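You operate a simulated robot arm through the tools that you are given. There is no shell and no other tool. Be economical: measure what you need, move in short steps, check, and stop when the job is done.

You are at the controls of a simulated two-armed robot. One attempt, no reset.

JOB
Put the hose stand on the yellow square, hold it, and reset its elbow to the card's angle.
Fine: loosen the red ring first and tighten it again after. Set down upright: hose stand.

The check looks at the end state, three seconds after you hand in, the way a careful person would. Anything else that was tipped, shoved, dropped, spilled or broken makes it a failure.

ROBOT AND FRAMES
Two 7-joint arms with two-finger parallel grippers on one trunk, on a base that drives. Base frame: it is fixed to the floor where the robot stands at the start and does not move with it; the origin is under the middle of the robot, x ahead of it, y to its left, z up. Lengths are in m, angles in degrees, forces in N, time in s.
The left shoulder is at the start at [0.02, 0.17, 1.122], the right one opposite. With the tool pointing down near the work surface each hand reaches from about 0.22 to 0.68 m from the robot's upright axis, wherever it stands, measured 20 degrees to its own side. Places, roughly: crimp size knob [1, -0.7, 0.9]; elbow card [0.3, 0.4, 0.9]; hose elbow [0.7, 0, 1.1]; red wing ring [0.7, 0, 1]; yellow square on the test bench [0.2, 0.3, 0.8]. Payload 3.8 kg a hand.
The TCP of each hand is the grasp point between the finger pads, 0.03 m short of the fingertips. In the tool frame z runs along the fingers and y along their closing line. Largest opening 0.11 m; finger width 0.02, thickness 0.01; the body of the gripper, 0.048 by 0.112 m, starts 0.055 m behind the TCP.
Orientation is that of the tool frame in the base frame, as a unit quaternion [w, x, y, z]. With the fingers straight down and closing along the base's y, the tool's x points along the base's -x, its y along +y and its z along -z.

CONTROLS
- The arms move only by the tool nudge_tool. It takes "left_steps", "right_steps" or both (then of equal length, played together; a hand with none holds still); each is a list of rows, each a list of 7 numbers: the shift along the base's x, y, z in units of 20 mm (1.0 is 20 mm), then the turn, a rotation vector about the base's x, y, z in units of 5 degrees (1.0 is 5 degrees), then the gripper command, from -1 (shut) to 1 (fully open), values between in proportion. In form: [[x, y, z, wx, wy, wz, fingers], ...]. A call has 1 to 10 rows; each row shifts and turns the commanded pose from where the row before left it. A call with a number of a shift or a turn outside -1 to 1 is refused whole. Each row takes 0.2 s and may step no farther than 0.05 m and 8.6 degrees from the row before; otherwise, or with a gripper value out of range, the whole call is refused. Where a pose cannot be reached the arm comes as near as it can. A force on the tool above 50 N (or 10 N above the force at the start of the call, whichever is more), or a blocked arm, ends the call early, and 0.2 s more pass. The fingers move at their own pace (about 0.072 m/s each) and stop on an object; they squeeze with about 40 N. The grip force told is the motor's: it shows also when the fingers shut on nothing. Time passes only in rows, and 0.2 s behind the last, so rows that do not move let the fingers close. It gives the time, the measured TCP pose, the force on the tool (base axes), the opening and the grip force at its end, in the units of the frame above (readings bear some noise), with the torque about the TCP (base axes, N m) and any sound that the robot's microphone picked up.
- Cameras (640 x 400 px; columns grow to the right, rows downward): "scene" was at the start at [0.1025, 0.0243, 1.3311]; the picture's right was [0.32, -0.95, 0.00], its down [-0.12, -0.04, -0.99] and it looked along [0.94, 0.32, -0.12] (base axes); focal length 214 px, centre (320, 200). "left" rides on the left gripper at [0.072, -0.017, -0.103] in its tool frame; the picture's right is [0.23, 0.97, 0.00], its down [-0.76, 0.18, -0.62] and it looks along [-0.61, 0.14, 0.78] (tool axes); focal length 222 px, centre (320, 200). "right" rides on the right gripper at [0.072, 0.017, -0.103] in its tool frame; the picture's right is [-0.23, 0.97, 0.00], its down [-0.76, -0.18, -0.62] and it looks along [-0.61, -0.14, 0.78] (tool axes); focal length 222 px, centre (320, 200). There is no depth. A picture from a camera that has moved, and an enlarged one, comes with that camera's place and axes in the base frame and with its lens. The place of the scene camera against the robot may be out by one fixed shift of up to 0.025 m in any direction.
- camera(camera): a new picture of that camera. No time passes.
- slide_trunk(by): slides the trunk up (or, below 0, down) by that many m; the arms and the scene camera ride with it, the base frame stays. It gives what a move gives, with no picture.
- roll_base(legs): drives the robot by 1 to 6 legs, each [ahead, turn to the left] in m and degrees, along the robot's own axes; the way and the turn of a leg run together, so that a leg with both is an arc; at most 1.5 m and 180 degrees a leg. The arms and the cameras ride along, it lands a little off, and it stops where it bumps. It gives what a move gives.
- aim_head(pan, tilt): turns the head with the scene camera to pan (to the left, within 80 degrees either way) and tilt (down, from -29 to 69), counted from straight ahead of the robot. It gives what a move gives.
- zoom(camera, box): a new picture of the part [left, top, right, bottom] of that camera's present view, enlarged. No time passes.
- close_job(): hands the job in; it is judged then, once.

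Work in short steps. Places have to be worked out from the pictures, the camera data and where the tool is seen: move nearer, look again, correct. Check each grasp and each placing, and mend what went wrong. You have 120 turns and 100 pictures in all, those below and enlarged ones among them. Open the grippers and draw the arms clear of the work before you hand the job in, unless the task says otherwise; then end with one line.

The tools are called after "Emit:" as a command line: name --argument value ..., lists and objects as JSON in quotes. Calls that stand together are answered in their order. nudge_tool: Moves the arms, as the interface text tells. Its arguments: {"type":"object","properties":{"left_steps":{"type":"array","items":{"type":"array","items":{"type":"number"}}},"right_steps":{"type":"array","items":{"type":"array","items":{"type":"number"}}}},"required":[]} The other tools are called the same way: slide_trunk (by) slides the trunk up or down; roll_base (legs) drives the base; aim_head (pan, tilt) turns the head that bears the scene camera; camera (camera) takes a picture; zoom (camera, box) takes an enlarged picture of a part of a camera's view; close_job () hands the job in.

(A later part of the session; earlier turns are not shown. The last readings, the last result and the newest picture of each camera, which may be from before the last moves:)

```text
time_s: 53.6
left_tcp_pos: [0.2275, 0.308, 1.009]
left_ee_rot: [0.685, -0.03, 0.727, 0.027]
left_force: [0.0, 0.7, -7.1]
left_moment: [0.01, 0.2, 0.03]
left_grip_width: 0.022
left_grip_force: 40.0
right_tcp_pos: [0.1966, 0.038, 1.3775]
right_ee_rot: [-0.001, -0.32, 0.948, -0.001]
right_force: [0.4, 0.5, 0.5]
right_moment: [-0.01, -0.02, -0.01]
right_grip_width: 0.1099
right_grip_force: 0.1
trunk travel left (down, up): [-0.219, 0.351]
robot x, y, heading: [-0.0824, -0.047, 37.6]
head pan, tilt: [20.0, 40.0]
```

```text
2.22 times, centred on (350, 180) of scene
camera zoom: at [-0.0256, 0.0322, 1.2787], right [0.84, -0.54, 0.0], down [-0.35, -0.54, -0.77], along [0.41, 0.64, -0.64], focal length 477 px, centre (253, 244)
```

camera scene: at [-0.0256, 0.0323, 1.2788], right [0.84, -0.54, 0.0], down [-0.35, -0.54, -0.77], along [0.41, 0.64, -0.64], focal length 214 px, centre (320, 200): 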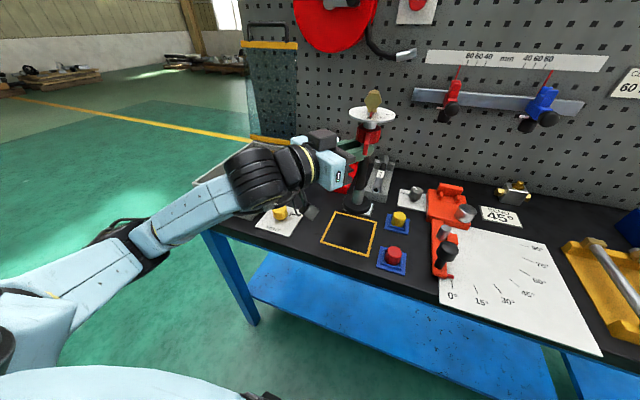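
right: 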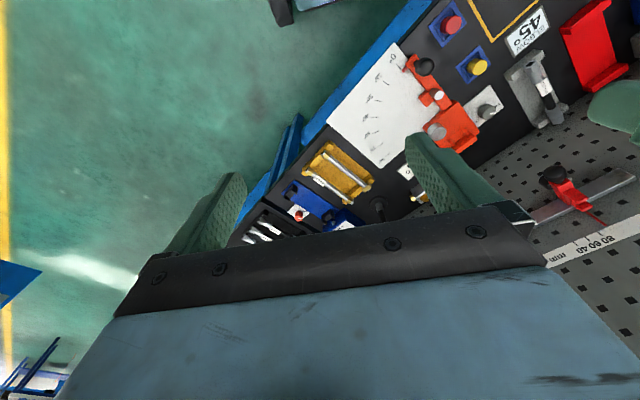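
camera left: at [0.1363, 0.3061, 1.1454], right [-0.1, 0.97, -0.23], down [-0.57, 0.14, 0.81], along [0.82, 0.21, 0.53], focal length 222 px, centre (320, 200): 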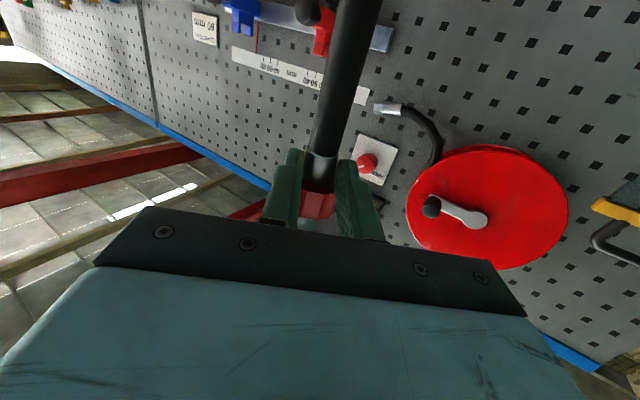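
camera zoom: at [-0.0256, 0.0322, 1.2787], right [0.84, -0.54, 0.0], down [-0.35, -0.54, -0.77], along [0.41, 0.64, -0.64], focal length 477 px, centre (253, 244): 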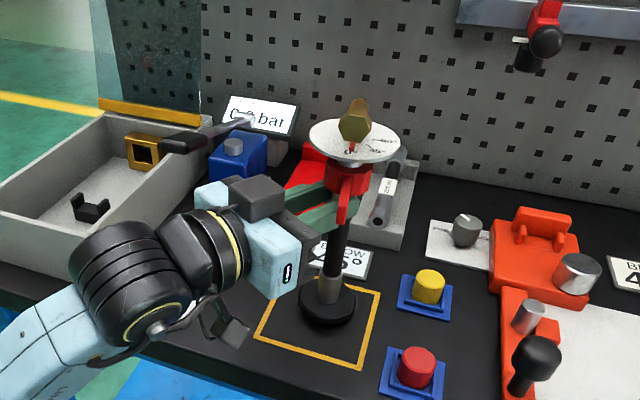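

Still hanging (7–8 N). Continue down in 4 mm steps.

Emit:
nudge_tool --left_steps '[[0, 0, -0.2, 0, 0, 0, -1], [0, 0, -0.2, 0, 0, 0, -1], [0, 0, 0, 0, 0, 0, -1]]'

Emit:
nudge_tool --left_steps '[[0, 0, -0.15, 0, 0, 0, -1], [0, 0, 0, 0, 0, 0, -1]]'

Emit:
nudge_tool --left_steps '[[0, 0, -0.15, 0, 0, 0, -1], [0, 0, 0, 0, 0, 0, -1]]'

```text
time_s: 54.4
left_tcp_pos: [0.2288, 0.3085, 1.0014]
left_ee_rot: [0.685, -0.03, 0.728, 0.027]
left_force: [-0.1, -1.0, -7.1]
left_moment: [-0.03, 0.22, -0.04]
left_grip_width: 0.0219
left_grip_force: 40.4
right_tcp_pos: [0.1963, 0.0384, 1.3784]
right_ee_rot: [0.0, -0.32, 0.947, 0.0]
right_force: [-0.5, -0.4, -0.1]
right_moment: [0.02, 0.0, 0.01]
right_grip_width: 0.1099
right_grip_force: 0.0
trunk travel left (down, up): [-0.219, 0.351]
robot x, y, heading: [-0.0798, -0.0484, 37.4]
head pan, tilt: [20.0, 40.0]
```

```text
time_s: 55.0
left_tcp_pos: [0.2272, 0.3066, 1.0021]
left_ee_rot: [0.687, -0.029, 0.726, 0.027]
left_force: [-2.2, -0.2, 2.9]
left_moment: [0.14, -0.27, 0.02]
left_grip_width: 0.0217
left_grip_force: 39.9
right_tcp_pos: [0.1954, 0.0374, 1.3785]
right_ee_rot: [0.0, -0.32, 0.947, 0.0]
right_force: [0.5, -0.2, -0.1]
right_moment: [-0.02, -0.01, 0.02]
right_grip_width: 0.1102
right_grip_force: 0.1
trunk travel left (down, up): [-0.219, 0.351]
robot x, y, heading: [-0.0798, -0.0482, 37.4]
head pan, tilt: [20.0, 40.0]
```

```text
time_s: 55.6
left_tcp_pos: [0.2272, 0.3073, 1.0021]
left_ee_rot: [0.689, -0.029, 0.724, 0.028]
left_force: [-3.8, 1.1, 18.9]
left_moment: [0.29, -0.84, 0.04]
left_grip_width: 0.0218
left_grip_force: 40.1
right_tcp_pos: [0.1952, 0.0371, 1.3791]
right_ee_rot: [0.001, -0.32, 0.947, 0.001]
right_force: [-0.1, -0.3, 0.1]
right_moment: [0.01, -0.01, 0.04]
right_grip_width: 0.1102
right_grip_force: 0.0
trunk travel left (down, up): [-0.219, 0.351]
robot x, y, heading: [-0.0831, -0.0457, 37.0]
head pan, tilt: [20.0, 40.0]
```

Touchdown at TCP z≈1.002. Relax the push, open slightly so the stand settles flat, and look.

Emit:
nudge_tool --left_steps '[[0, 0, 0.22, 0, 0, 0, -1], [0, 0, 0, 0, 0, 0, -0.5], [0, 0, 0, 0, 0, 0, -0.4], [0, 0, 0, 0, 0, 0, -0.4]]'

Emit:
zoom --camera "scene" --box '[290, 90, 410, 270]'

```text
time_s: 56.6
left_tcp_pos: [0.2289, 0.3079, 0.9998]
left_ee_rot: [0.684, -0.03, 0.729, 0.026]
left_force: [0.6, 0.0, -4.0]
left_moment: [0.09, -0.04, 0.02]
left_grip_width: 0.0331
left_grip_force: 0.1
right_tcp_pos: [0.1969, 0.038, 1.3783]
right_ee_rot: [0.001, -0.32, 0.948, 0.0]
right_force: [0.3, -0.1, 0.1]
right_moment: [-0.01, -0.02, 0.04]
right_grip_width: 0.11
right_grip_force: 0.1
trunk travel left (down, up): [-0.219, 0.351]
robot x, y, heading: [-0.0837, -0.0467, 37.4]
head pan, tilt: [20.0, 40.0]
```

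```text
2.22 times, centred on (350, 180) of scene
camera zoom: at [-0.0258, 0.032, 1.2787], right [0.84, -0.54, 0.0], down [-0.35, -0.54, -0.77], along [0.41, 0.64, -0.64], focal length 477 px, centre (253, 244)
```

zoom: 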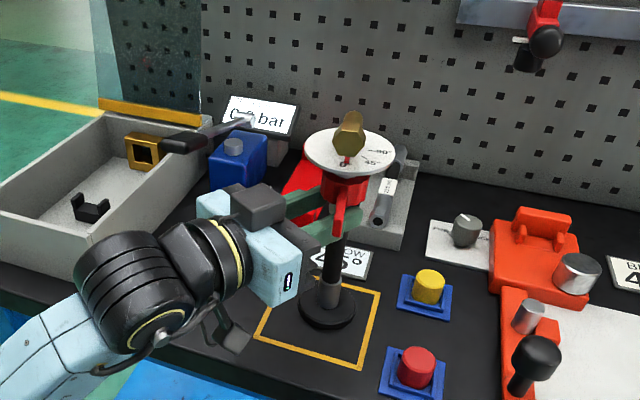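

The ring is still leaning on the fingers (−4 N). Lower the hand with fingers loose, until about 20 mm beneath the ring.

Emit:
nudge_tool --left_steps '[[0, 0, -0.25, 0, 0, 0, -0.4], [0, 0, -0.25, 0, 0, 0, -0.4], [0, 0, -0.25, 0, 0, 0, -0.4], [0, 0, -0.25, 0, 0, 0, -0.4], [0, 0, 0, 0, 0, 0, -0.4]]'

Emit:
zoom --camera "scene" --box '[290, 90, 410, 270]'

Emit:
camera --camera "left"

```text
time_s: 57.8
left_tcp_pos: [0.2285, 0.3054, 0.9806]
left_ee_rot: [0.685, -0.03, 0.727, 0.027]
left_force: [0.7, 0.4, 1.2]
left_moment: [0.0, 0.02, -0.02]
left_grip_width: 0.0331
left_grip_force: 0.0
right_tcp_pos: [0.1961, 0.0375, 1.3779]
right_ee_rot: [0.0, -0.319, 0.948, 0.0]
right_force: [-0.5, 1.1, -0.5]
right_moment: [0.03, -0.04, 0.01]
right_grip_width: 0.1098
right_grip_force: 0.0
trunk travel left (down, up): [-0.219, 0.351]
robot x, y, heading: [-0.0827, -0.0457, 37.3]
head pan, tilt: [20.0, 40.0]
```

```text
2.22 times, centred on (350, 180) of scene
camera zoom: at [-0.026, 0.0319, 1.2788], right [0.84, -0.54, 0.0], down [-0.35, -0.54, -0.77], along [0.41, 0.64, -0.64], focal length 477 px, centre (253, 244)
```

zoom: 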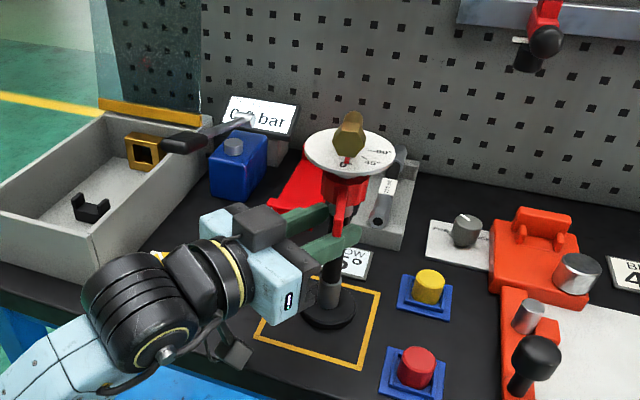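

```text
64 pictures are left
camera left: at [0.1233, 0.2806, 0.9145], right [-0.09, 0.97, -0.23], down [-0.59, 0.13, 0.8], along [0.8, 0.21, 0.56], focal length 222 px, centre (320, 200)
```

left: 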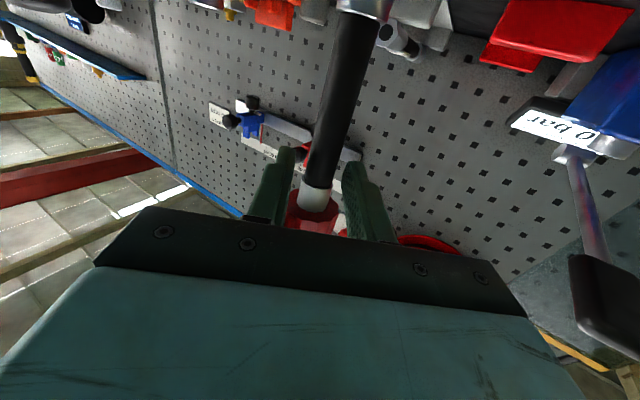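

The stand stands on its own inside the square. Lower 12 mm more onto the black tube and close the grip to hold.

Emit:
nudge_tool --left_steps '[[0, 0, -0.3, 0, 0, 0, -0.4], [0, 0, -0.3, 0, 0, 0, -0.4], [0, 0, 0, 0, 0, 0, -1], [0, 0, 0, 0, 0, 0, -1], [0, 0, 0, 0, 0, 0, -1]]'

Emit:
camera --camera "right"

Emit:
zoom --camera "scene" --box '[315, 100, 395, 220]'

```text
time_s: 59.0
left_tcp_pos: [0.2295, 0.3068, 0.9686]
left_ee_rot: [0.686, -0.03, 0.727, 0.027]
left_force: [-0.3, 0.2, 1.1]
left_moment: [0.15, 0.01, 0.12]
left_grip_width: 0.0195
left_grip_force: 40.2
right_tcp_pos: [0.1963, 0.0376, 1.3778]
right_ee_rot: [0.0, -0.32, 0.947, 0.001]
right_force: [-0.3, 0.4, -1.2]
right_moment: [-0.01, -0.02, 0.0]
right_grip_width: 0.1102
right_grip_force: 0.0
trunk travel left (down, up): [-0.219, 0.351]
robot x, y, heading: [-0.0831, -0.0434, 37.3]
head pan, tilt: [20.0, 40.0]
```

```text
63 pictures are left
camera right: at [0.1281, 0.0067, 1.4838], right [-0.41, 0.91, 0.0], down [0.71, 0.32, 0.62], along [0.57, 0.26, -0.78], focal length 222 px, centre (320, 200)
```

right: 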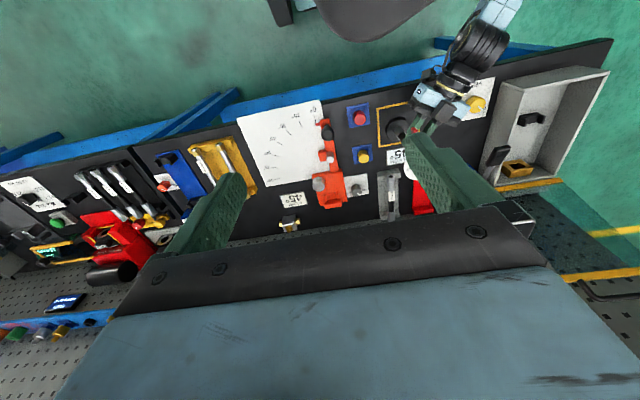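

```text
3.33 times, centred on (355, 160) of scene
camera zoom: at [-0.026, 0.0319, 1.2788], right [0.84, -0.54, 0.0], down [-0.35, -0.54, -0.77], along [0.41, 0.64, -0.64], focal length 715 px, centre (203, 333)
```

zoom: 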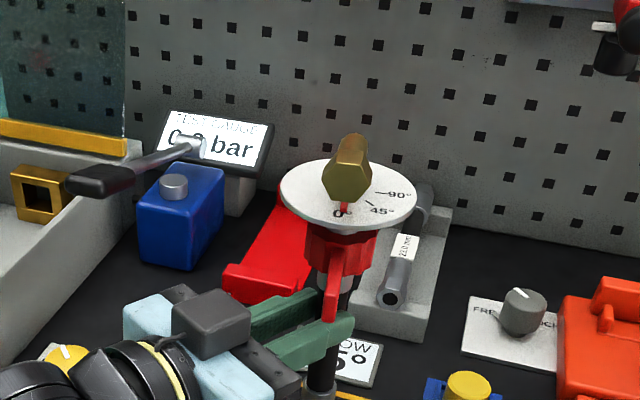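

Held again at 40 N. The wing points towards the robot (~232°), dial 0 at front and 45° to the right. I'll bring the right hand over from the right, tilted 70° downward and pointing at the wing, stopping short for a look.

Emit:
nudge_tool --right_steps '[[0, 0.9, -0.9, 0, 0, 1, 1], [0, 0.9, -0.9, 0, 0, 1, 1], [0, 0.9, -0.9, 0, 0, 1, 1], [0, 0.9, -0.9, 0.788, -0.616, 0, 1], [0, 0.9, -0.9, 0.788, -0.616, 0, 1], [0, 0.9, -0.9, 0.788, -0.616, 0, 1], [0, 0.9, -0.9, 0.788, -0.616, 0, 1], [-0.1, 0.9, -0.9, 0, 0, 0, 1], [-0.2, 0.9, -0.9, 0, 0, 0, 1], [-0.2, 0.9, -0.9, 0, 0, 0, 1]]'

Emit:
camera --camera "right"

Emit:
camera --camera "scene"

```text
time_s: 61.2
left_tcp_pos: [0.2282, 0.3073, 0.9693]
left_ee_rot: [0.685, -0.029, 0.727, 0.026]
left_force: [-1.1, -0.4, 0.4]
left_moment: [0.07, -0.02, -0.02]
left_grip_width: 0.0192
left_grip_force: 40.0
right_tcp_pos: [0.1863, 0.2186, 1.1978]
right_ee_rot: [0.156, -0.434, 0.884, 0.077]
right_force: [0.6, -0.5, 0.2]
right_moment: [0.0, 0.01, -0.01]
right_grip_width: 0.1099
right_grip_force: 0.1
trunk travel left (down, up): [-0.219, 0.351]
robot x, y, heading: [-0.0842, -0.0497, 37.5]
head pan, tilt: [20.0, 40.0]
```

```text
61 pictures are left
camera right: at [0.1094, 0.1464, 1.2716], right [-0.64, 0.76, 0.08], down [0.45, 0.29, 0.85], along [0.63, 0.58, -0.53], focal length 222 px, centre (320, 200)
```

right: 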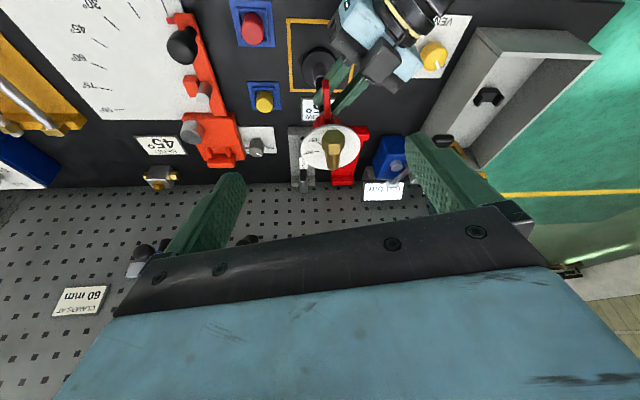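

```text
60 pictures are left
camera scene: at [-0.0261, 0.0319, 1.2788], right [0.84, -0.54, 0.0], down [-0.35, -0.54, -0.77], along [0.41, 0.64, -0.64], focal length 214 px, centre (320, 200)
```

scene: 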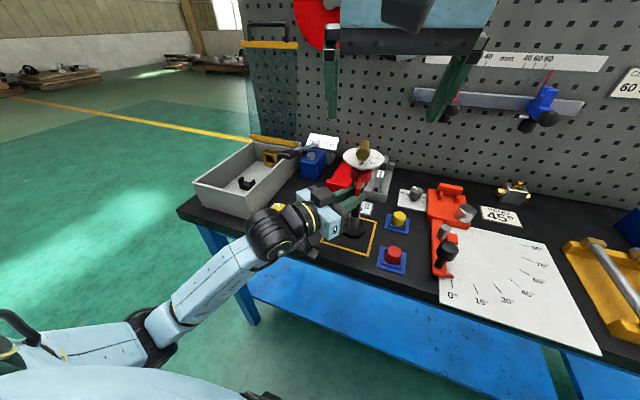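

Zoom the right camera on the wing and dial to measure their directions.

Emit:
zoom --camera "right" --box '[270, 40, 400, 200]'

```text
2.50 times, centred on (335, 120) of right
camera zoom: at [0.1094, 0.1464, 1.2716], right [-0.64, 0.76, 0.08], down [0.45, 0.29, 0.85], along [0.63, 0.58, -0.53], focal length 555 px, centre (282, 400)
```

zoom: 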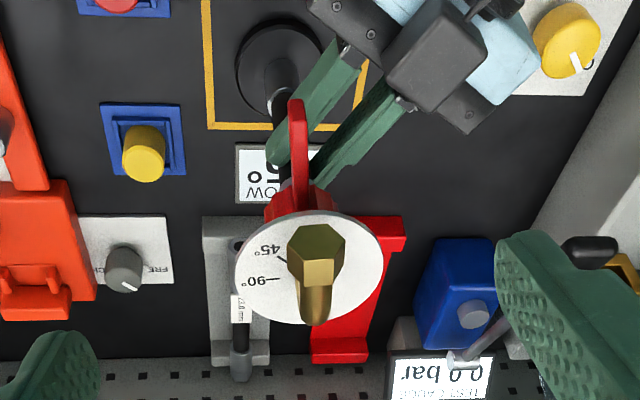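

From this view the stand axis is ≈(0.251, 0.308) (near the left fingertips), base well inside the square, wing at ≈226° with tip radius ≈60 mm. I'll move the right hand to 80 mm short of the wing with a 50 mm opening.

Emit:
nudge_tool --right_steps '[[0.13, 0.35, -0.98, 0, 0, -0.6, 0.3], [0.13, 0.35, -0.98, 0, 0, -0.6, -0.1], [0.13, 0.35, -0.98, 0, 0, 0, -0.1], [0.13, 0.35, -0.98, 0, 0, 0, -0.1], [0.13, 0.35, -0.98, 0, 0, 0, -0.1], [0, 0, 0, 0, 0, 0, -0.1]]'

Emit:
camera --camera "right"

Emit:
zoom --camera "scene" --box '[290, 60, 430, 240]'

```text
time_s: 62.6
left_tcp_pos: [0.2301, 0.3073, 0.9688]
left_ee_rot: [0.686, -0.03, 0.727, 0.027]
left_force: [-1.0, -0.1, 0.0]
left_moment: [0.09, 0.02, 0.05]
left_grip_width: 0.0195
left_grip_force: 39.6
right_tcp_pos: [0.1999, 0.2516, 1.1004]
right_ee_rot: [0.16, -0.387, 0.906, 0.068]
right_force: [0.1, 0.1, -0.2]
right_moment: [0.0, 0.01, -0.02]
right_grip_width: 0.0496
right_grip_force: 0.1
trunk travel left (down, up): [-0.219, 0.351]
robot x, y, heading: [-0.0806, -0.0485, 37.3]
head pan, tilt: [20.0, 40.0]
```

```text
58 pictures are left
camera right: at [0.1158, 0.1882, 1.1748], right [-0.56, 0.83, 0.08], down [0.47, 0.24, 0.85], along [0.68, 0.51, -0.53], focal length 222 px, centre (320, 200)
```

right: 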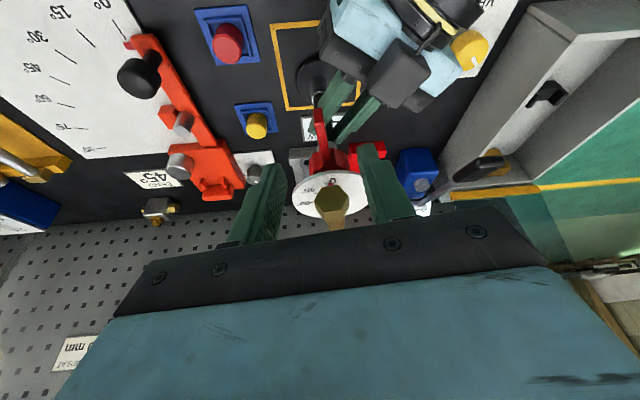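

```text
2.22 times, centred on (360, 150) of scene
camera zoom: at [-0.0261, 0.0319, 1.2788], right [0.84, -0.54, 0.0], down [-0.35, -0.54, -0.77], along [0.41, 0.64, -0.64], focal length 477 px, centre (231, 311)
```

zoom: 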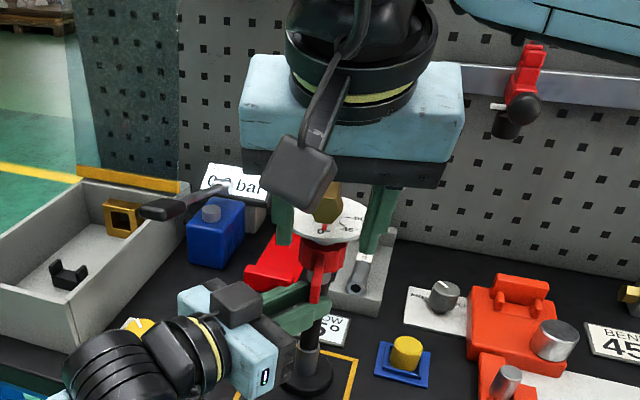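

Zoom the right camera for a more precise reading of wing, dial and fingers.

Emit:
zoom --camera "right" --box '[260, 60, 400, 220]'

```text
2.50 times, centred on (330, 140) of right
camera zoom: at [0.1158, 0.1882, 1.1748], right [-0.56, 0.83, 0.08], down [0.47, 0.24, 0.85], along [0.68, 0.51, -0.53], focal length 555 px, centre (295, 350)
```

zoom: 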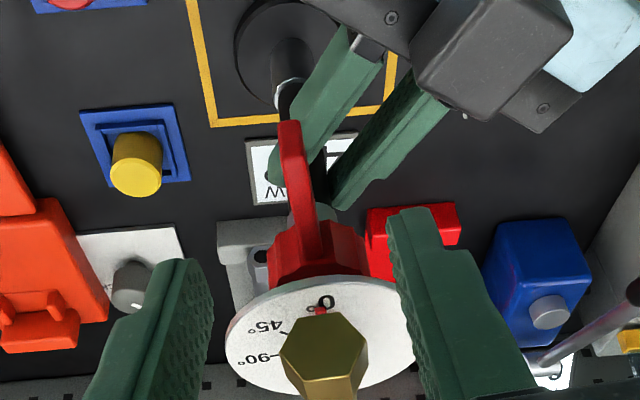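

Aligned with the wing. Advance 90 mm along the tool axis, watching force.

Emit:
nudge_tool --right_steps '[[0.213, 0.222, -0.846, 0, 0, 0, -0.1], [0.213, 0.222, -0.846, 0, 0, 0, -0.1], [0.213, 0.222, -0.846, 0, 0, 0, -0.1], [0.213, 0.222, -0.846, 0, 0, 0, -0.1]]'

Emit:
zoom --camera "right" --box '[240, 60, 420, 240]'

Emit:
zoom --camera "scene" --box '[310, 100, 410, 220]'

```text
time_s: 63.6
left_tcp_pos: [0.2292, 0.3081, 0.9683]
left_ee_rot: [0.685, -0.03, 0.727, 0.028]
left_force: [7.1, 5.4, -0.8]
left_moment: [-0.15, -0.51, 0.14]
left_grip_width: 0.0192
left_grip_force: 39.9
right_tcp_pos: [0.2159, 0.2711, 1.0369]
right_ee_rot: [0.162, -0.387, 0.905, 0.071]
right_force: [-5.6, -8.8, 17.6]
right_moment: [0.57, -0.42, -0.05]
right_grip_width: 0.0495
right_grip_force: 0.1
trunk travel left (down, up): [-0.219, 0.351]
robot x, y, heading: [-0.0829, -0.0464, 37.2]
head pan, tilt: [20.0, 40.0]
```

```text
2.22 times, centred on (330, 150) of right
camera zoom: at [0.1322, 0.2066, 1.1099], right [-0.56, 0.83, 0.08], down [0.47, 0.24, 0.85], along [0.68, 0.51, -0.52], focal length 494 px, centre (298, 311)
```

zoom: 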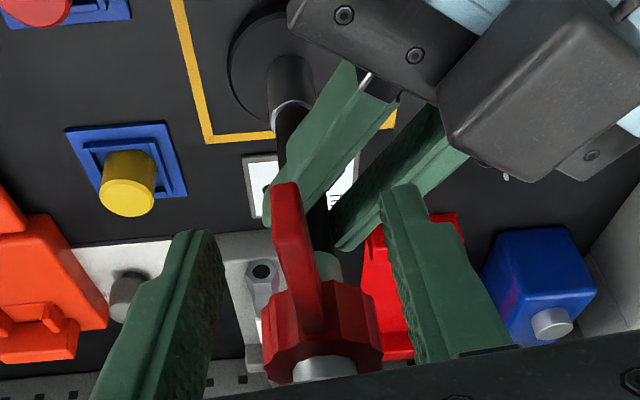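

```text
3.33 times, centred on (360, 160) of scene
camera zoom: at [-0.0263, 0.0307, 1.2791], right [0.84, -0.54, 0.0], down [-0.35, -0.54, -0.77], along [0.41, 0.65, -0.64], focal length 715 px, centre (187, 333)
```

zoom: 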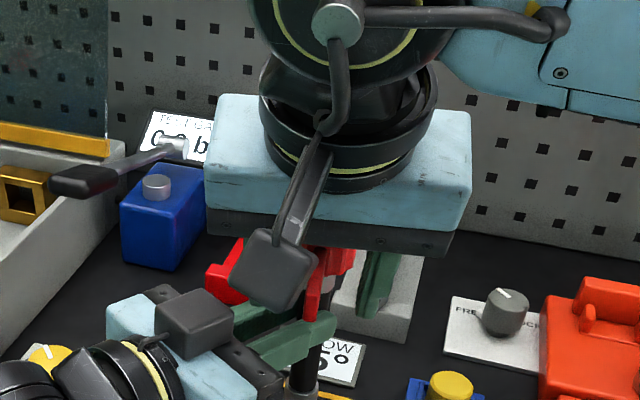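

The palm met the elbow spout above (17 N), so this steep approach won't fit. Back off, then flatten the tool to about 40° below horizontal so the palm passes in front of and below the spout.

Emit:
nudge_tool --right_steps '[[-0.213, -0.222, 0.846, 0, 0, 0, -0.1], [-0.4, -0.4, 0.846, 0, 0, 0, -0.1], [-0.5, -0.5, 0.5, 0.72, -0.694, 0, -0.1], [-0.5, -0.5, 0, 0.72, -0.694, 0, -0.1], [-0.5, -0.5, 0, 0.72, -0.694, 0, -0.1], [0, 0, 0, 0.72, -0.694, 0, -0.1], [0, 0, 0, 0.72, -0.694, 0, -0.1], [0, 0, 0, 0.72, -0.694, 0, -0.1]]'

Emit:
camera --camera "right"

Emit:
camera --camera "scene"

```text
time_s: 65.4
left_tcp_pos: [0.2289, 0.3072, 0.969]
left_ee_rot: [0.685, -0.029, 0.727, 0.026]
left_force: [-0.4, 0.6, -1.2]
left_moment: [0.09, 0.02, 0.07]
left_grip_width: 0.0193
left_grip_force: 39.4
right_tcp_pos: [0.1744, 0.2266, 1.0769]
right_ee_rot: [0.39, -0.356, 0.833, 0.165]
right_force: [0.2, -0.3, 0.4]
right_moment: [0.02, 0.04, -0.03]
right_grip_width: 0.0495
right_grip_force: 0.0
trunk travel left (down, up): [-0.219, 0.351]
robot x, y, heading: [-0.0832, -0.0462, 37.3]
head pan, tilt: [20.0, 40.0]
```

```text
53 pictures are left
camera right: at [0.075, 0.1476, 1.09], right [-0.6, 0.78, 0.17], down [0.13, -0.11, 0.98], along [0.79, 0.62, -0.04], focal length 222 px, centre (320, 200)
```

right: 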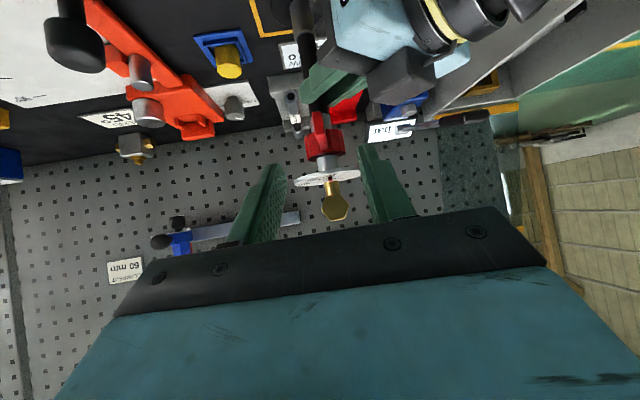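

```text
52 pictures are left
camera scene: at [-0.026, 0.0319, 1.2788], right [0.84, -0.54, 0.0], down [-0.35, -0.54, -0.77], along [0.41, 0.64, -0.64], focal length 214 px, centre (320, 200)
```

scene: 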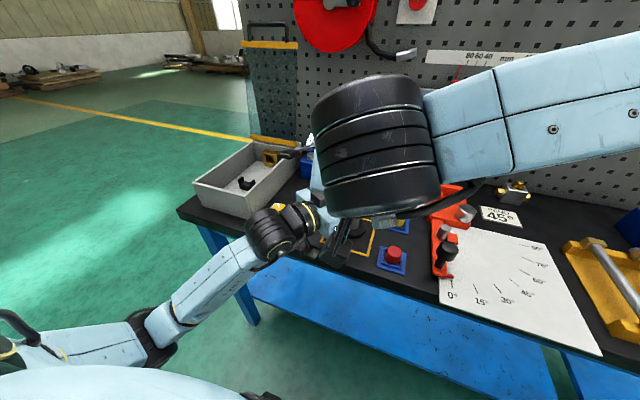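

This view is nearly level; zoom in on wing and elbow.

Emit:
zoom --camera "right" --box '[260, 60, 400, 240]'

```text
2.22 times, centred on (330, 150) of right
camera zoom: at [0.075, 0.1476, 1.09], right [-0.6, 0.78, 0.17], down [0.13, -0.11, 0.98], along [0.79, 0.62, -0.04], focal length 494 px, centre (298, 311)
```

zoom: 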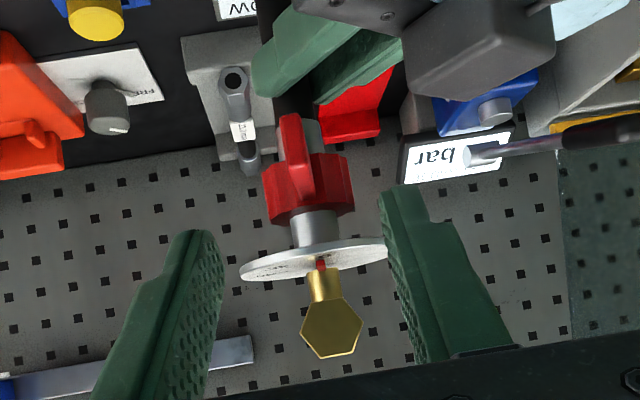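

Wing tip ≈(0.217, 0.271, 1.012), ring radius ≈21 mm; the tool axis points right at it and the palm clears the spout. Advance about 90 mm.

Emit:
nudge_tool --right_steps '[[0.39, 0.404, -0.508, 0, 0, 0, -0.1], [0.39, 0.404, -0.508, 0, 0, 0, -0.1], [0.39, 0.404, -0.508, 0, 0, 0, -0.1], [0.39, 0.404, -0.508, 0, 0, 0, -0.1], [0.39, 0.404, -0.508, 0, 0, 0, -0.1], [0.39, 0.404, -0.508, 0, 0, 0, -0.1]]'

Emit:
zoom --camera "right" --box '[240, 40, 420, 240]'

```text
time_s: 66.8
left_tcp_pos: [0.23, 0.3066, 0.9688]
left_ee_rot: [0.685, -0.031, 0.727, 0.028]
left_force: [-0.7, -0.7, 0.2]
left_moment: [0.08, 0.0, -0.01]
left_grip_width: 0.0192
left_grip_force: 40.1
right_tcp_pos: [0.2222, 0.2784, 1.0152]
right_ee_rot: [0.39, -0.356, 0.833, 0.164]
right_force: [0.1, -0.3, -1.1]
right_moment: [-0.01, -0.01, 0.03]
right_grip_width: 0.0493
right_grip_force: 0.2
trunk travel left (down, up): [-0.219, 0.351]
robot x, y, heading: [-0.084, -0.0438, 37.5]
head pan, tilt: [20.0, 40.0]
```

```text
2.00 times, centred on (330, 140) of right
camera zoom: at [0.1235, 0.1989, 1.0279], right [-0.6, 0.78, 0.17], down [0.13, -0.11, 0.98], along [0.79, 0.62, -0.04], focal length 444 px, centre (300, 320)
```

zoom: 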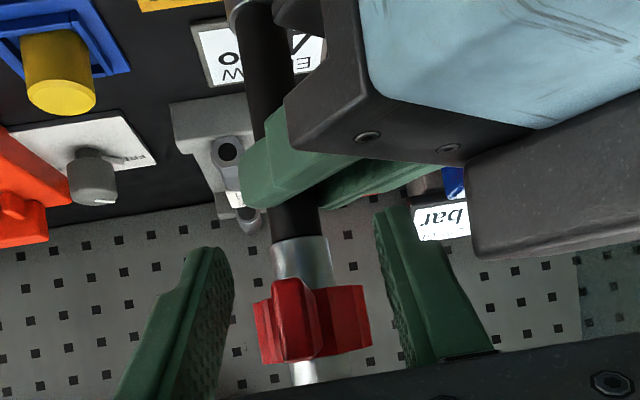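

No contact and the wing lies between the fingers, ~6 mm off-centre. Centre on it and close.

Emit:
nudge_tool --right_steps '[[0.19, -0.25, 0, 0, 0, 0, -0.1], [0, 0, 0, 0, 0, 0, -1], [0, 0, 0, 0, 0, 0, -1], [0, 0, 0, 0, 0, 0, -1]]'

Emit:
zoom --camera "right" --box '[240, 40, 420, 240]'

```text
time_s: 67.8
left_tcp_pos: [0.2294, 0.3063, 0.9681]
left_ee_rot: [0.686, -0.029, 0.727, 0.025]
left_force: [11.6, -8.8, 0.5]
left_moment: [0.42, 0.3, -0.25]
left_grip_width: 0.0196
left_grip_force: 39.5
right_tcp_pos: [0.2246, 0.2733, 1.0162]
right_ee_rot: [0.388, -0.359, 0.832, 0.167]
right_force: [-11.6, 11.2, -0.5]
right_moment: [0.13, 0.21, 0.78]
right_grip_width: 0.0079
right_grip_force: 40.2
trunk travel left (down, up): [-0.219, 0.351]
robot x, y, heading: [-0.0841, -0.0448, 37.2]
head pan, tilt: [20.0, 40.0]
```

```text
2.00 times, centred on (330, 140) of right
camera zoom: at [0.1252, 0.1932, 1.0288], right [-0.61, 0.78, 0.17], down [0.14, -0.11, 0.98], along [0.78, 0.62, -0.04], focal length 444 px, centre (300, 320)
```

zoom: 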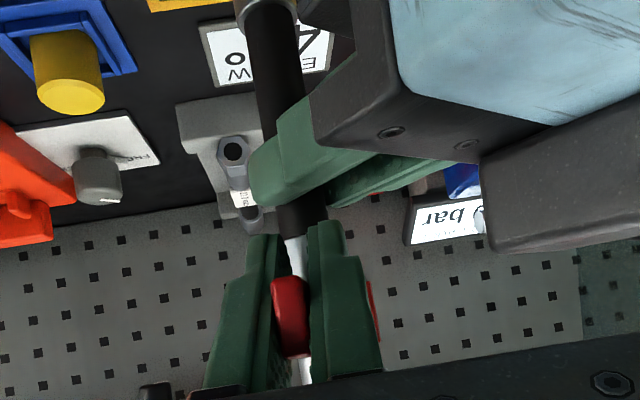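

The wing is gripped (7.9 mm). Now turn it counter-clockwise about the stand axis, 15° first, checking torque and the left hold.

Emit:
nudge_tool --right_steps '[[0.152, -0.13, 0, 0, 0, 1, -1], [0.164, -0.117, 0, 0, 0, 1, -1], [0.173, -0.102, 0, 0, 0, 1, -1], [0, 0, 0, 0, 0, 0, -1]]'

Emit:
zoom --camera "right" --box '[240, 40, 420, 240]'

```text
time_s: 68.8
left_tcp_pos: [0.2293, 0.3059, 0.9681]
left_ee_rot: [0.686, -0.028, 0.727, 0.024]
left_force: [17.7, -19.7, 1.4]
left_moment: [0.11, 0.14, -0.5]
left_grip_width: 0.0193
left_grip_force: 40.1
right_tcp_pos: [0.2336, 0.2647, 1.0157]
right_ee_rot: [0.364, -0.464, 0.778, 0.216]
right_force: [-15.0, 16.3, -0.6]
right_moment: [0.09, 0.19, 0.99]
right_grip_width: 0.008
right_grip_force: 40.1
trunk travel left (down, up): [-0.219, 0.351]
robot x, y, heading: [-0.0838, -0.0472, 37.3]
head pan, tilt: [20.0, 40.0]
```

```text
2.00 times, centred on (330, 140) of right
camera zoom: at [0.1595, 0.1624, 1.0287], right [-0.79, 0.59, 0.17], down [0.16, -0.07, 0.98], along [0.6, 0.8, -0.04], focal length 444 px, centre (300, 320)
```

zoom: 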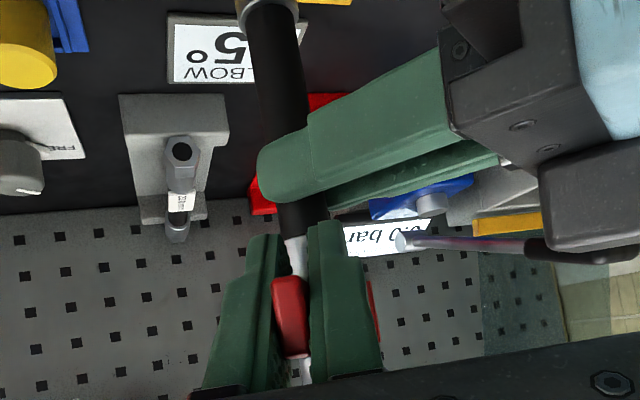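

The wing follows with steady ~22 N. Check with the scene camera whether the ring turned rather than the whole stand.

Emit:
aim_head --pan 30 --tilt 40

Emit:
camera --camera "scene"

Emit:
camera --camera "right"

```text
time_s: 69.5
left_tcp_pos: [0.2286, 0.3051, 0.9689]
left_ee_rot: [0.685, -0.03, 0.727, 0.027]
left_force: [19.2, -19.3, 1.4]
left_moment: [0.15, -0.06, -0.56]
left_grip_width: 0.0191
left_grip_force: 40.1
right_tcp_pos: [0.2347, 0.2669, 1.0157]
right_ee_rot: [0.364, -0.463, 0.779, 0.217]
right_force: [-16.1, 16.7, 0.6]
right_moment: [0.06, 0.26, 1.0]
right_grip_width: 0.0078
right_grip_force: 40.0
trunk travel left (down, up): [-0.219, 0.351]
robot x, y, heading: [-0.0849, -0.0493, 37.5]
head pan, tilt: [30.0, 40.0]
```

```text
47 pictures are left
camera scene: at [-0.0389, 0.0383, 1.2788], right [0.92, -0.39, 0.0], down [-0.25, -0.59, -0.77], along [0.3, 0.71, -0.64], focal length 214 px, centre (320, 200)
```

scene: 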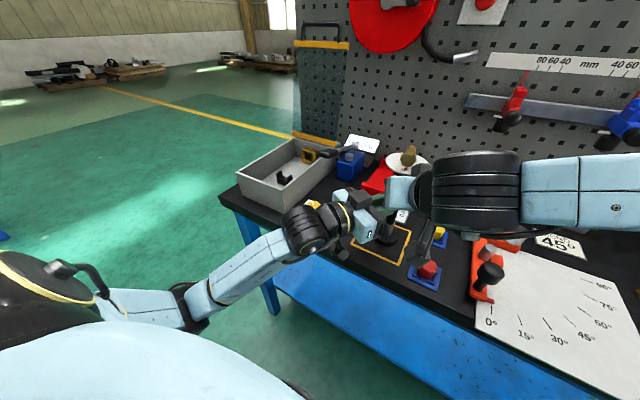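

```text
46 pictures are left
camera right: at [0.1595, 0.1626, 1.0288], right [-0.79, 0.59, 0.17], down [0.16, -0.08, 0.98], along [0.6, 0.8, -0.04], focal length 222 px, centre (320, 200)
```

right: 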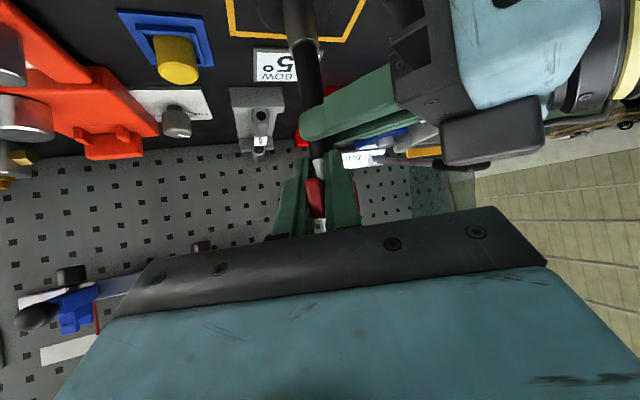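

Emit:
zoom --camera "scene" --box '[360, 130, 440, 230]'

```text
4.00 times, centred on (400, 180) of scene
camera zoom: at [-0.0389, 0.0383, 1.2788], right [0.92, -0.39, 0.0], down [-0.25, -0.59, -0.77], along [0.3, 0.71, -0.64], focal length 858 px, centre (0, 280)
```

zoom: 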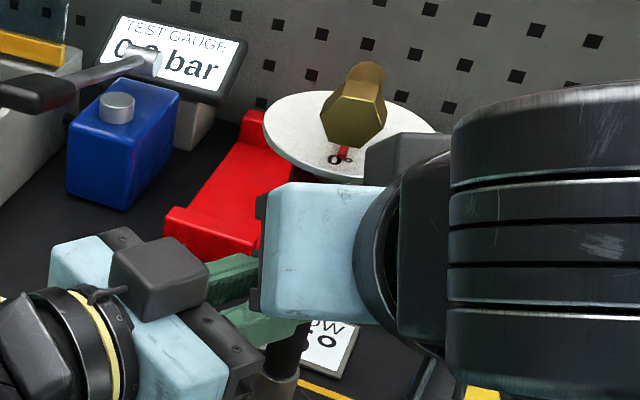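

The dial's 0 direction hasn't moved (216° before and after), so only the ring is turning. Continue counter-clockwise another 30°.

Emit:
nudge_tool --right_steps '[[0.181, -0.086, 0, 0, 0, 1, -1], [0.188, -0.07, 0, 0, 0, 1, -1], [0.193, -0.054, 0, 0, 0, 1, -1], [0.197, -0.037, 0, 0, 0, 1, -1], [0.2, -0.019, 0, 0, 0, 1, -1], [0.2, -0.002, 0, 0, 0, 1, -1], [0, 0, 0, 0, 0, 0, -1]]'

Emit:
zoom --camera "scene" --box '[360, 110, 460, 230]'

Emit:
zoom --camera "right" --box '[240, 40, 420, 240]'

```text
time_s: 71.1
left_tcp_pos: [0.2291, 0.3053, 0.9693]
left_ee_rot: [0.685, -0.028, 0.727, 0.025]
left_force: [7.8, -26.0, 4.5]
left_moment: [0.53, -0.23, -0.73]
left_grip_width: 0.0194
left_grip_force: 40.3
right_tcp_pos: [0.2576, 0.2589, 1.0155]
right_ee_rot: [-0.297, 0.648, -0.632, -0.303]
right_force: [-7.9, 23.7, 2.4]
right_moment: [0.05, 0.33, 0.31]
right_grip_width: 0.008
right_grip_force: 40.2
trunk travel left (down, up): [-0.219, 0.351]
robot x, y, heading: [-0.078, -0.0467, 37.3]
head pan, tilt: [30.0, 40.0]
```

```text
3.33 times, centred on (410, 170) of scene
camera zoom: at [-0.0394, 0.0382, 1.2788], right [0.92, -0.39, 0.0], down [-0.25, -0.59, -0.77], along [0.3, 0.71, -0.64], focal length 715 px, centre (20, 300)
```

zoom: 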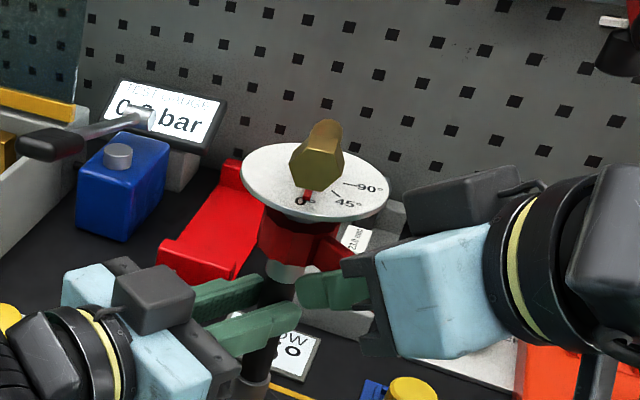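

```text
2.00 times, centred on (330, 140) of right
camera zoom: at [0.2434, 0.132, 1.0286], right [-0.98, 0.12, 0.17], down [0.18, 0.01, 0.98], along [0.12, 0.99, -0.04], focal length 444 px, centre (300, 320)
```

zoom: 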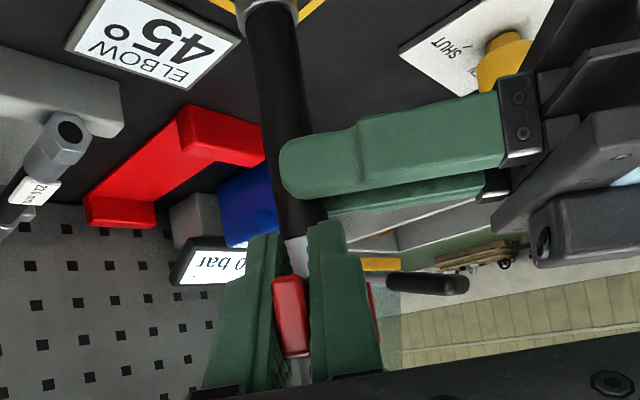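

Torque is falling; there is some outward radial pull (24 N), so I correct the arc by 5 mm inward and continue 30° more.

Emit:
nudge_tool --right_steps '[[0, 0.25, 0, 0, 0, 0, -1], [0.2, 0.016, 0, 0, 0, 1, -1], [0.198, 0.033, 0, 0, 0, 1, -1], [0.194, 0.05, 0, 0, 0, 1, -1], [0, 0, 0, 0, 0, 0, -1]]'

Emit:
nudge_tool --right_steps '[[0.189, 0.067, 0, 0, 0, 1, -1], [0.183, 0.083, 0, 0, 0, 1, -1], [0.175, 0.099, 0, 0, 0, 1, -1], [0, 0, 0, 0, 0, 0, -1]]'

Emit:
zoom --camera "scene" --box '[360, 110, 460, 230]'

```text
time_s: 72.3
left_tcp_pos: [0.2288, 0.3092, 0.968]
left_ee_rot: [0.685, -0.03, 0.728, 0.029]
left_force: [9.1, 13.5, 0.8]
left_moment: [0.23, -0.03, 0.37]
left_grip_width: 0.0189
left_grip_force: 39.9
right_tcp_pos: [0.2695, 0.2665, 1.0158]
right_ee_rot: [-0.256, 0.725, -0.543, -0.337]
right_force: [-7.0, -16.1, 19.7]
right_moment: [-1.09, 0.02, 0.53]
right_grip_width: 0.0075
right_grip_force: 39.5
trunk travel left (down, up): [-0.219, 0.351]
robot x, y, heading: [-0.0848, -0.043, 37.5]
head pan, tilt: [30.0, 40.0]
```

```text
time_s: 73.3
left_tcp_pos: [0.2281, 0.3083, 0.9684]
left_ee_rot: [0.684, -0.03, 0.728, 0.029]
left_force: [8.6, 26.5, -0.4]
left_moment: [0.11, 0.04, 0.76]
left_grip_width: 0.019
left_grip_force: 40.2
right_tcp_pos: [0.2692, 0.2648, 1.0166]
right_ee_rot: [-0.256, 0.725, -0.543, -0.337]
right_force: [-8.2, -24.0, 23.5]
right_moment: [-0.71, 0.13, 0.67]
right_grip_width: 0.0073
right_grip_force: 40.1
right hand out of reach, approached as far as the arm can: row 1, 2, 3
trunk travel left (down, up): [-0.219, 0.351]
robot x, y, heading: [-0.0827, -0.0468, 37.1]
head pan, tilt: [30.0, 40.0]
```

```text
3.33 times, centred on (410, 170) of scene
camera zoom: at [-0.04, 0.0381, 1.2789], right [0.92, -0.39, 0.0], down [-0.25, -0.59, -0.77], along [0.3, 0.71, -0.64], focal length 715 px, centre (20, 300)
```

zoom: 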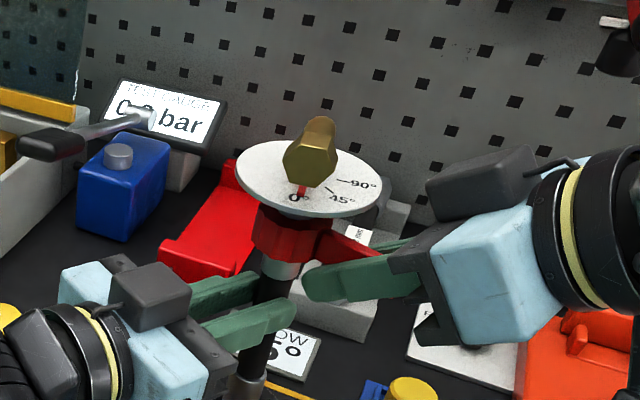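

The arm hit its reach limit at about 60° of turn. Undo the last unreachable rows to relieve the load, then release the wing.

Emit:
nudge_tool --right_steps '[[-0.175, -0.099, 0, 0, 0, -1, -1], [-0.183, -0.083, 0, 0, 0, -1, -1], [-0.189, -0.067, 0, 0, 0, -1, -1], [0, -0.2, 0, 0, 0, 0, -1], [0, 0, 0, 0, 0, 0, -1]]'

Emit:
zoom --camera "right" --box '[240, 40, 420, 240]'

```text
time_s: 74.5
left_tcp_pos: [0.2295, 0.303, 0.9684]
left_ee_rot: [0.686, -0.028, 0.727, 0.022]
left_force: [5.6, -11.0, 0.2]
left_moment: [0.58, 0.29, -0.29]
left_grip_width: 0.0191
left_grip_force: 39.9
right_tcp_pos: [0.2563, 0.2585, 1.0167]
right_ee_rot: [-0.297, 0.649, -0.632, -0.303]
right_force: [-7.3, 13.9, 10.9]
right_moment: [0.47, 0.28, 0.31]
right_grip_width: 0.008
right_grip_force: 40.1
trunk travel left (down, up): [-0.219, 0.351]
robot x, y, heading: [-0.0827, -0.0473, 37.2]
head pan, tilt: [30.0, 40.0]
```

```text
2.00 times, centred on (330, 140) of right
camera zoom: at [0.243, 0.131, 1.0285], right [-0.98, 0.12, 0.17], down [0.17, 0.01, 0.98], along [0.12, 0.99, -0.03], focal length 444 px, centre (300, 320)
```

zoom: 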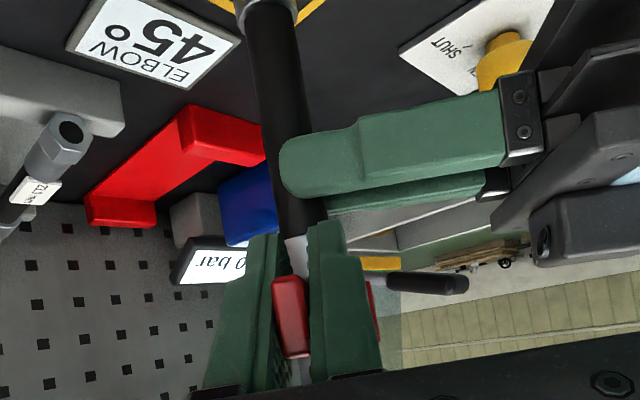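

Back at 272° cleanly. I'll turn the reachable 15° again, then loosen the fingers and push the wing on around with a translating arc (no further wrist yaw).

Emit:
nudge_tool --right_steps '[[0.2, 0.116, 0, 0, 0, 1, -1], [0.198, 0.033, 0, 0, 0, 1, -1], [0.194, 0.05, 0, 0, 0, 1, -1], [0, 0, 0, 0, 0, 0, -0.45], [0, 0, 0, 0, 0, 0, -0.45], [0.09, -0.29, 0, 0, 0, 0, -0.45]]'

Emit:
nudge_tool --right_steps '[[0.21, 0.076, 0, 0, 0, 0, -0.45], [0.205, 0.094, 0, 0, 0, 0, -0.45], [0.2, 0.112, 0, 0, 0, 0, -0.45], [0.186, 0.129, 0, 0, 0, 0, -0.45], [0, 0, 0, 0, 0, 0, -0.45]]'

Emit:
camera --camera "right"

Emit:
zoom --camera "scene" --box '[360, 110, 460, 230]'

```text
time_s: 75.9
left_tcp_pos: [0.2291, 0.3071, 0.97]
left_ee_rot: [0.685, -0.029, 0.727, 0.027]
left_force: [-0.8, 2.2, -0.3]
left_moment: [0.0, -0.1, 0.1]
left_grip_width: 0.0195
left_grip_force: 39.6
right_tcp_pos: [0.2715, 0.2537, 1.0163]
right_ee_rot: [-0.255, 0.725, -0.544, -0.337]
right_force: [-0.1, -0.2, 0.9]
right_moment: [0.0, -0.04, 0.0]
right_grip_width: 0.0305
right_grip_force: 0.0
trunk travel left (down, up): [-0.219, 0.351]
robot x, y, heading: [-0.0814, -0.0493, 37.0]
head pan, tilt: [30.0, 40.0]
```

```text
time_s: 77.1
left_tcp_pos: [0.23, 0.3072, 0.9682]
left_ee_rot: [0.685, -0.03, 0.727, 0.027]
left_force: [0.6, 3.0, -0.4]
left_moment: [0.11, -0.13, 0.15]
left_grip_width: 0.019
left_grip_force: 39.8
right_tcp_pos: [0.2774, 0.2563, 1.0156]
right_ee_rot: [-0.255, 0.725, -0.544, -0.336]
right_force: [-0.8, -0.1, 0.2]
right_moment: [0.01, -0.01, 0.0]
right_grip_width: 0.0304
right_grip_force: 0.1
right hand out of reach, approached as far as the arm can: row 2, 3, 4
trunk travel left (down, up): [-0.219, 0.351]
robot x, y, heading: [-0.0812, -0.0464, 37.3]
head pan, tilt: [30.0, 40.0]
```

```text
40 pictures are left
camera right: at [0.2954, 0.1301, 1.0283], right [-0.98, -0.13, 0.17], down [0.16, 0.06, 0.98], along [-0.14, 0.99, -0.04], focal length 222 px, centre (320, 200)
```

right: 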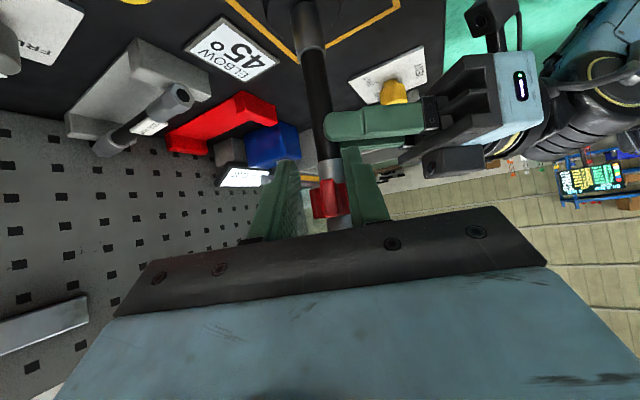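

```text
3.33 times, centred on (410, 170) of scene
camera zoom: at [-0.0391, 0.0391, 1.2787], right [0.92, -0.39, 0.0], down [-0.25, -0.59, -0.77], along [0.3, 0.71, -0.64], focal length 715 px, centre (20, 300)
```

zoom: 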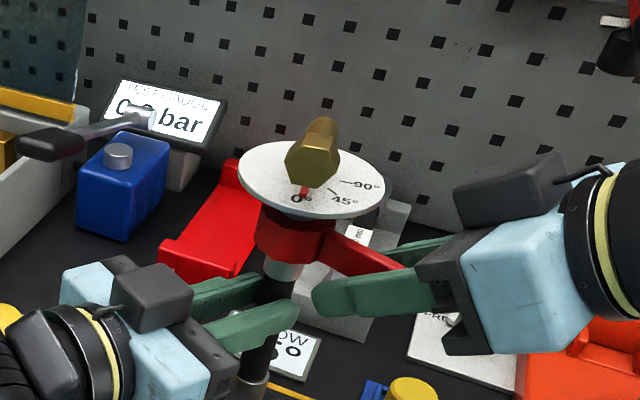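

The ring is turned about 60° loose; the arm can't push further this way. I'll withdraw the right hand, reorient it pointing down, and try the elbow — torque will tell if it is free.

Emit:
nudge_tool --right_steps '[[0.175, -0.61, 0.54, 0, 0, 0, -0.3], [0.175, -0.61, 0.54, 0, 0, 0, -0.1], [0.175, -0.61, 0.54, 0, 0, 0, -0.1], [0.1, -0.61, 0.8, 0, 0, 0, -0.1], [0, -0.3, 1, -0.956, -0.292, 0, -0.1], [0, 0, 1, -0.956, -0.292, 0, -0.1], [0, 0, 1, -0.956, -0.292, 0, -0.1], [0, 0, 1, -0.956, -0.292, 0, -0.1], [0, 0, 0.5, -0.956, -0.292, 0, -0.1], [0, 0, 0.5, -0.956, -0.292, 0, -0.1]]'

Emit:
nudge_tool --right_steps '[[0, 0.1, 0, -0.956, -0.292, 0, -0.1], [0, 0.1, 0, -0.956, -0.292, 0, -0.1], [0, 0.1, 0, -0.956, -0.292, 0, -0.1], [0, 0.1, 0, -0.956, -0.292, 0, -0.1], [0, 0.2, 0, 0, 0, -1, -0.1], [0, 0.2, 0, 0, 0, -1, -0.1], [0, 0.2, 0, 0, 0, -1, -0.1], [0, 0.2, 0, 0, 0, -1, -0.1], [0, 0.2, 0, 0, 0, -1, -0.1], [0, 0.2, 0, 0, 0, -1, -0.1]]'

Emit:
zoom --camera "scene" --box '[360, 110, 460, 230]'

```text
time_s: 79.3
left_tcp_pos: [0.229, 0.3063, 0.9704]
left_ee_rot: [0.685, -0.03, 0.727, 0.027]
left_force: [-1.4, -1.4, 0.2]
left_moment: [0.05, -0.01, -0.05]
left_grip_width: 0.0194
left_grip_force: 40.4
right_tcp_pos: [0.2819, 0.235, 1.0651]
right_ee_rot: [-0.211, 0.746, -0.57, -0.27]
right_force: [0.2, -0.4, 0.0]
right_moment: [0.03, 0.03, 0.03]
right_grip_width: 0.0497
right_grip_force: 0.0
right hand out of reach, approached as far as the arm can: row 2, 3, 4, 5, 6, 7, 8, 9
trunk travel left (down, up): [-0.219, 0.351]
robot x, y, heading: [-0.0872, -0.047, 37.4]
head pan, tilt: [30.0, 40.0]
```

```text
time_s: 81.5
left_tcp_pos: [0.228, 0.3121, 0.9708]
left_ee_rot: [0.685, -0.032, 0.727, 0.032]
left_force: [8.7, 31.2, 6.9]
left_moment: [-1.06, 0.46, 0.94]
left_grip_width: 0.021
left_grip_force: 39.9
right_tcp_pos: [0.2815, 0.2601, 1.0658]
right_ee_rot: [0.242, -0.581, 0.756, 0.18]
right_force: [-9.0, -25.8, 2.0]
right_moment: [-0.15, 0.16, 0.99]
right_grip_width: 0.05
right_grip_force: 1.1
right hand out of reach, approached as far as the arm can: row 1, 3, 4
trunk travel left (down, up): [-0.219, 0.351]
robot x, y, heading: [-0.082, -0.0483, 37.4]
head pan, tilt: [30.0, 40.0]
```

```text
3.33 times, centred on (410, 170) of scene
camera zoom: at [-0.0396, 0.039, 1.2789], right [0.92, -0.39, 0.0], down [-0.25, -0.59, -0.77], along [0.3, 0.71, -0.64], focal length 715 px, centre (20, 300)
```

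zoom: 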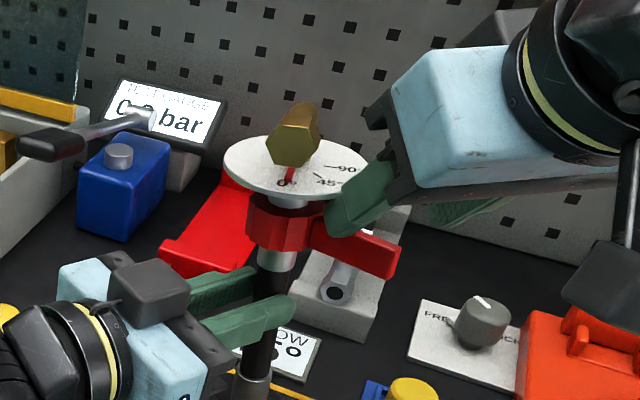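

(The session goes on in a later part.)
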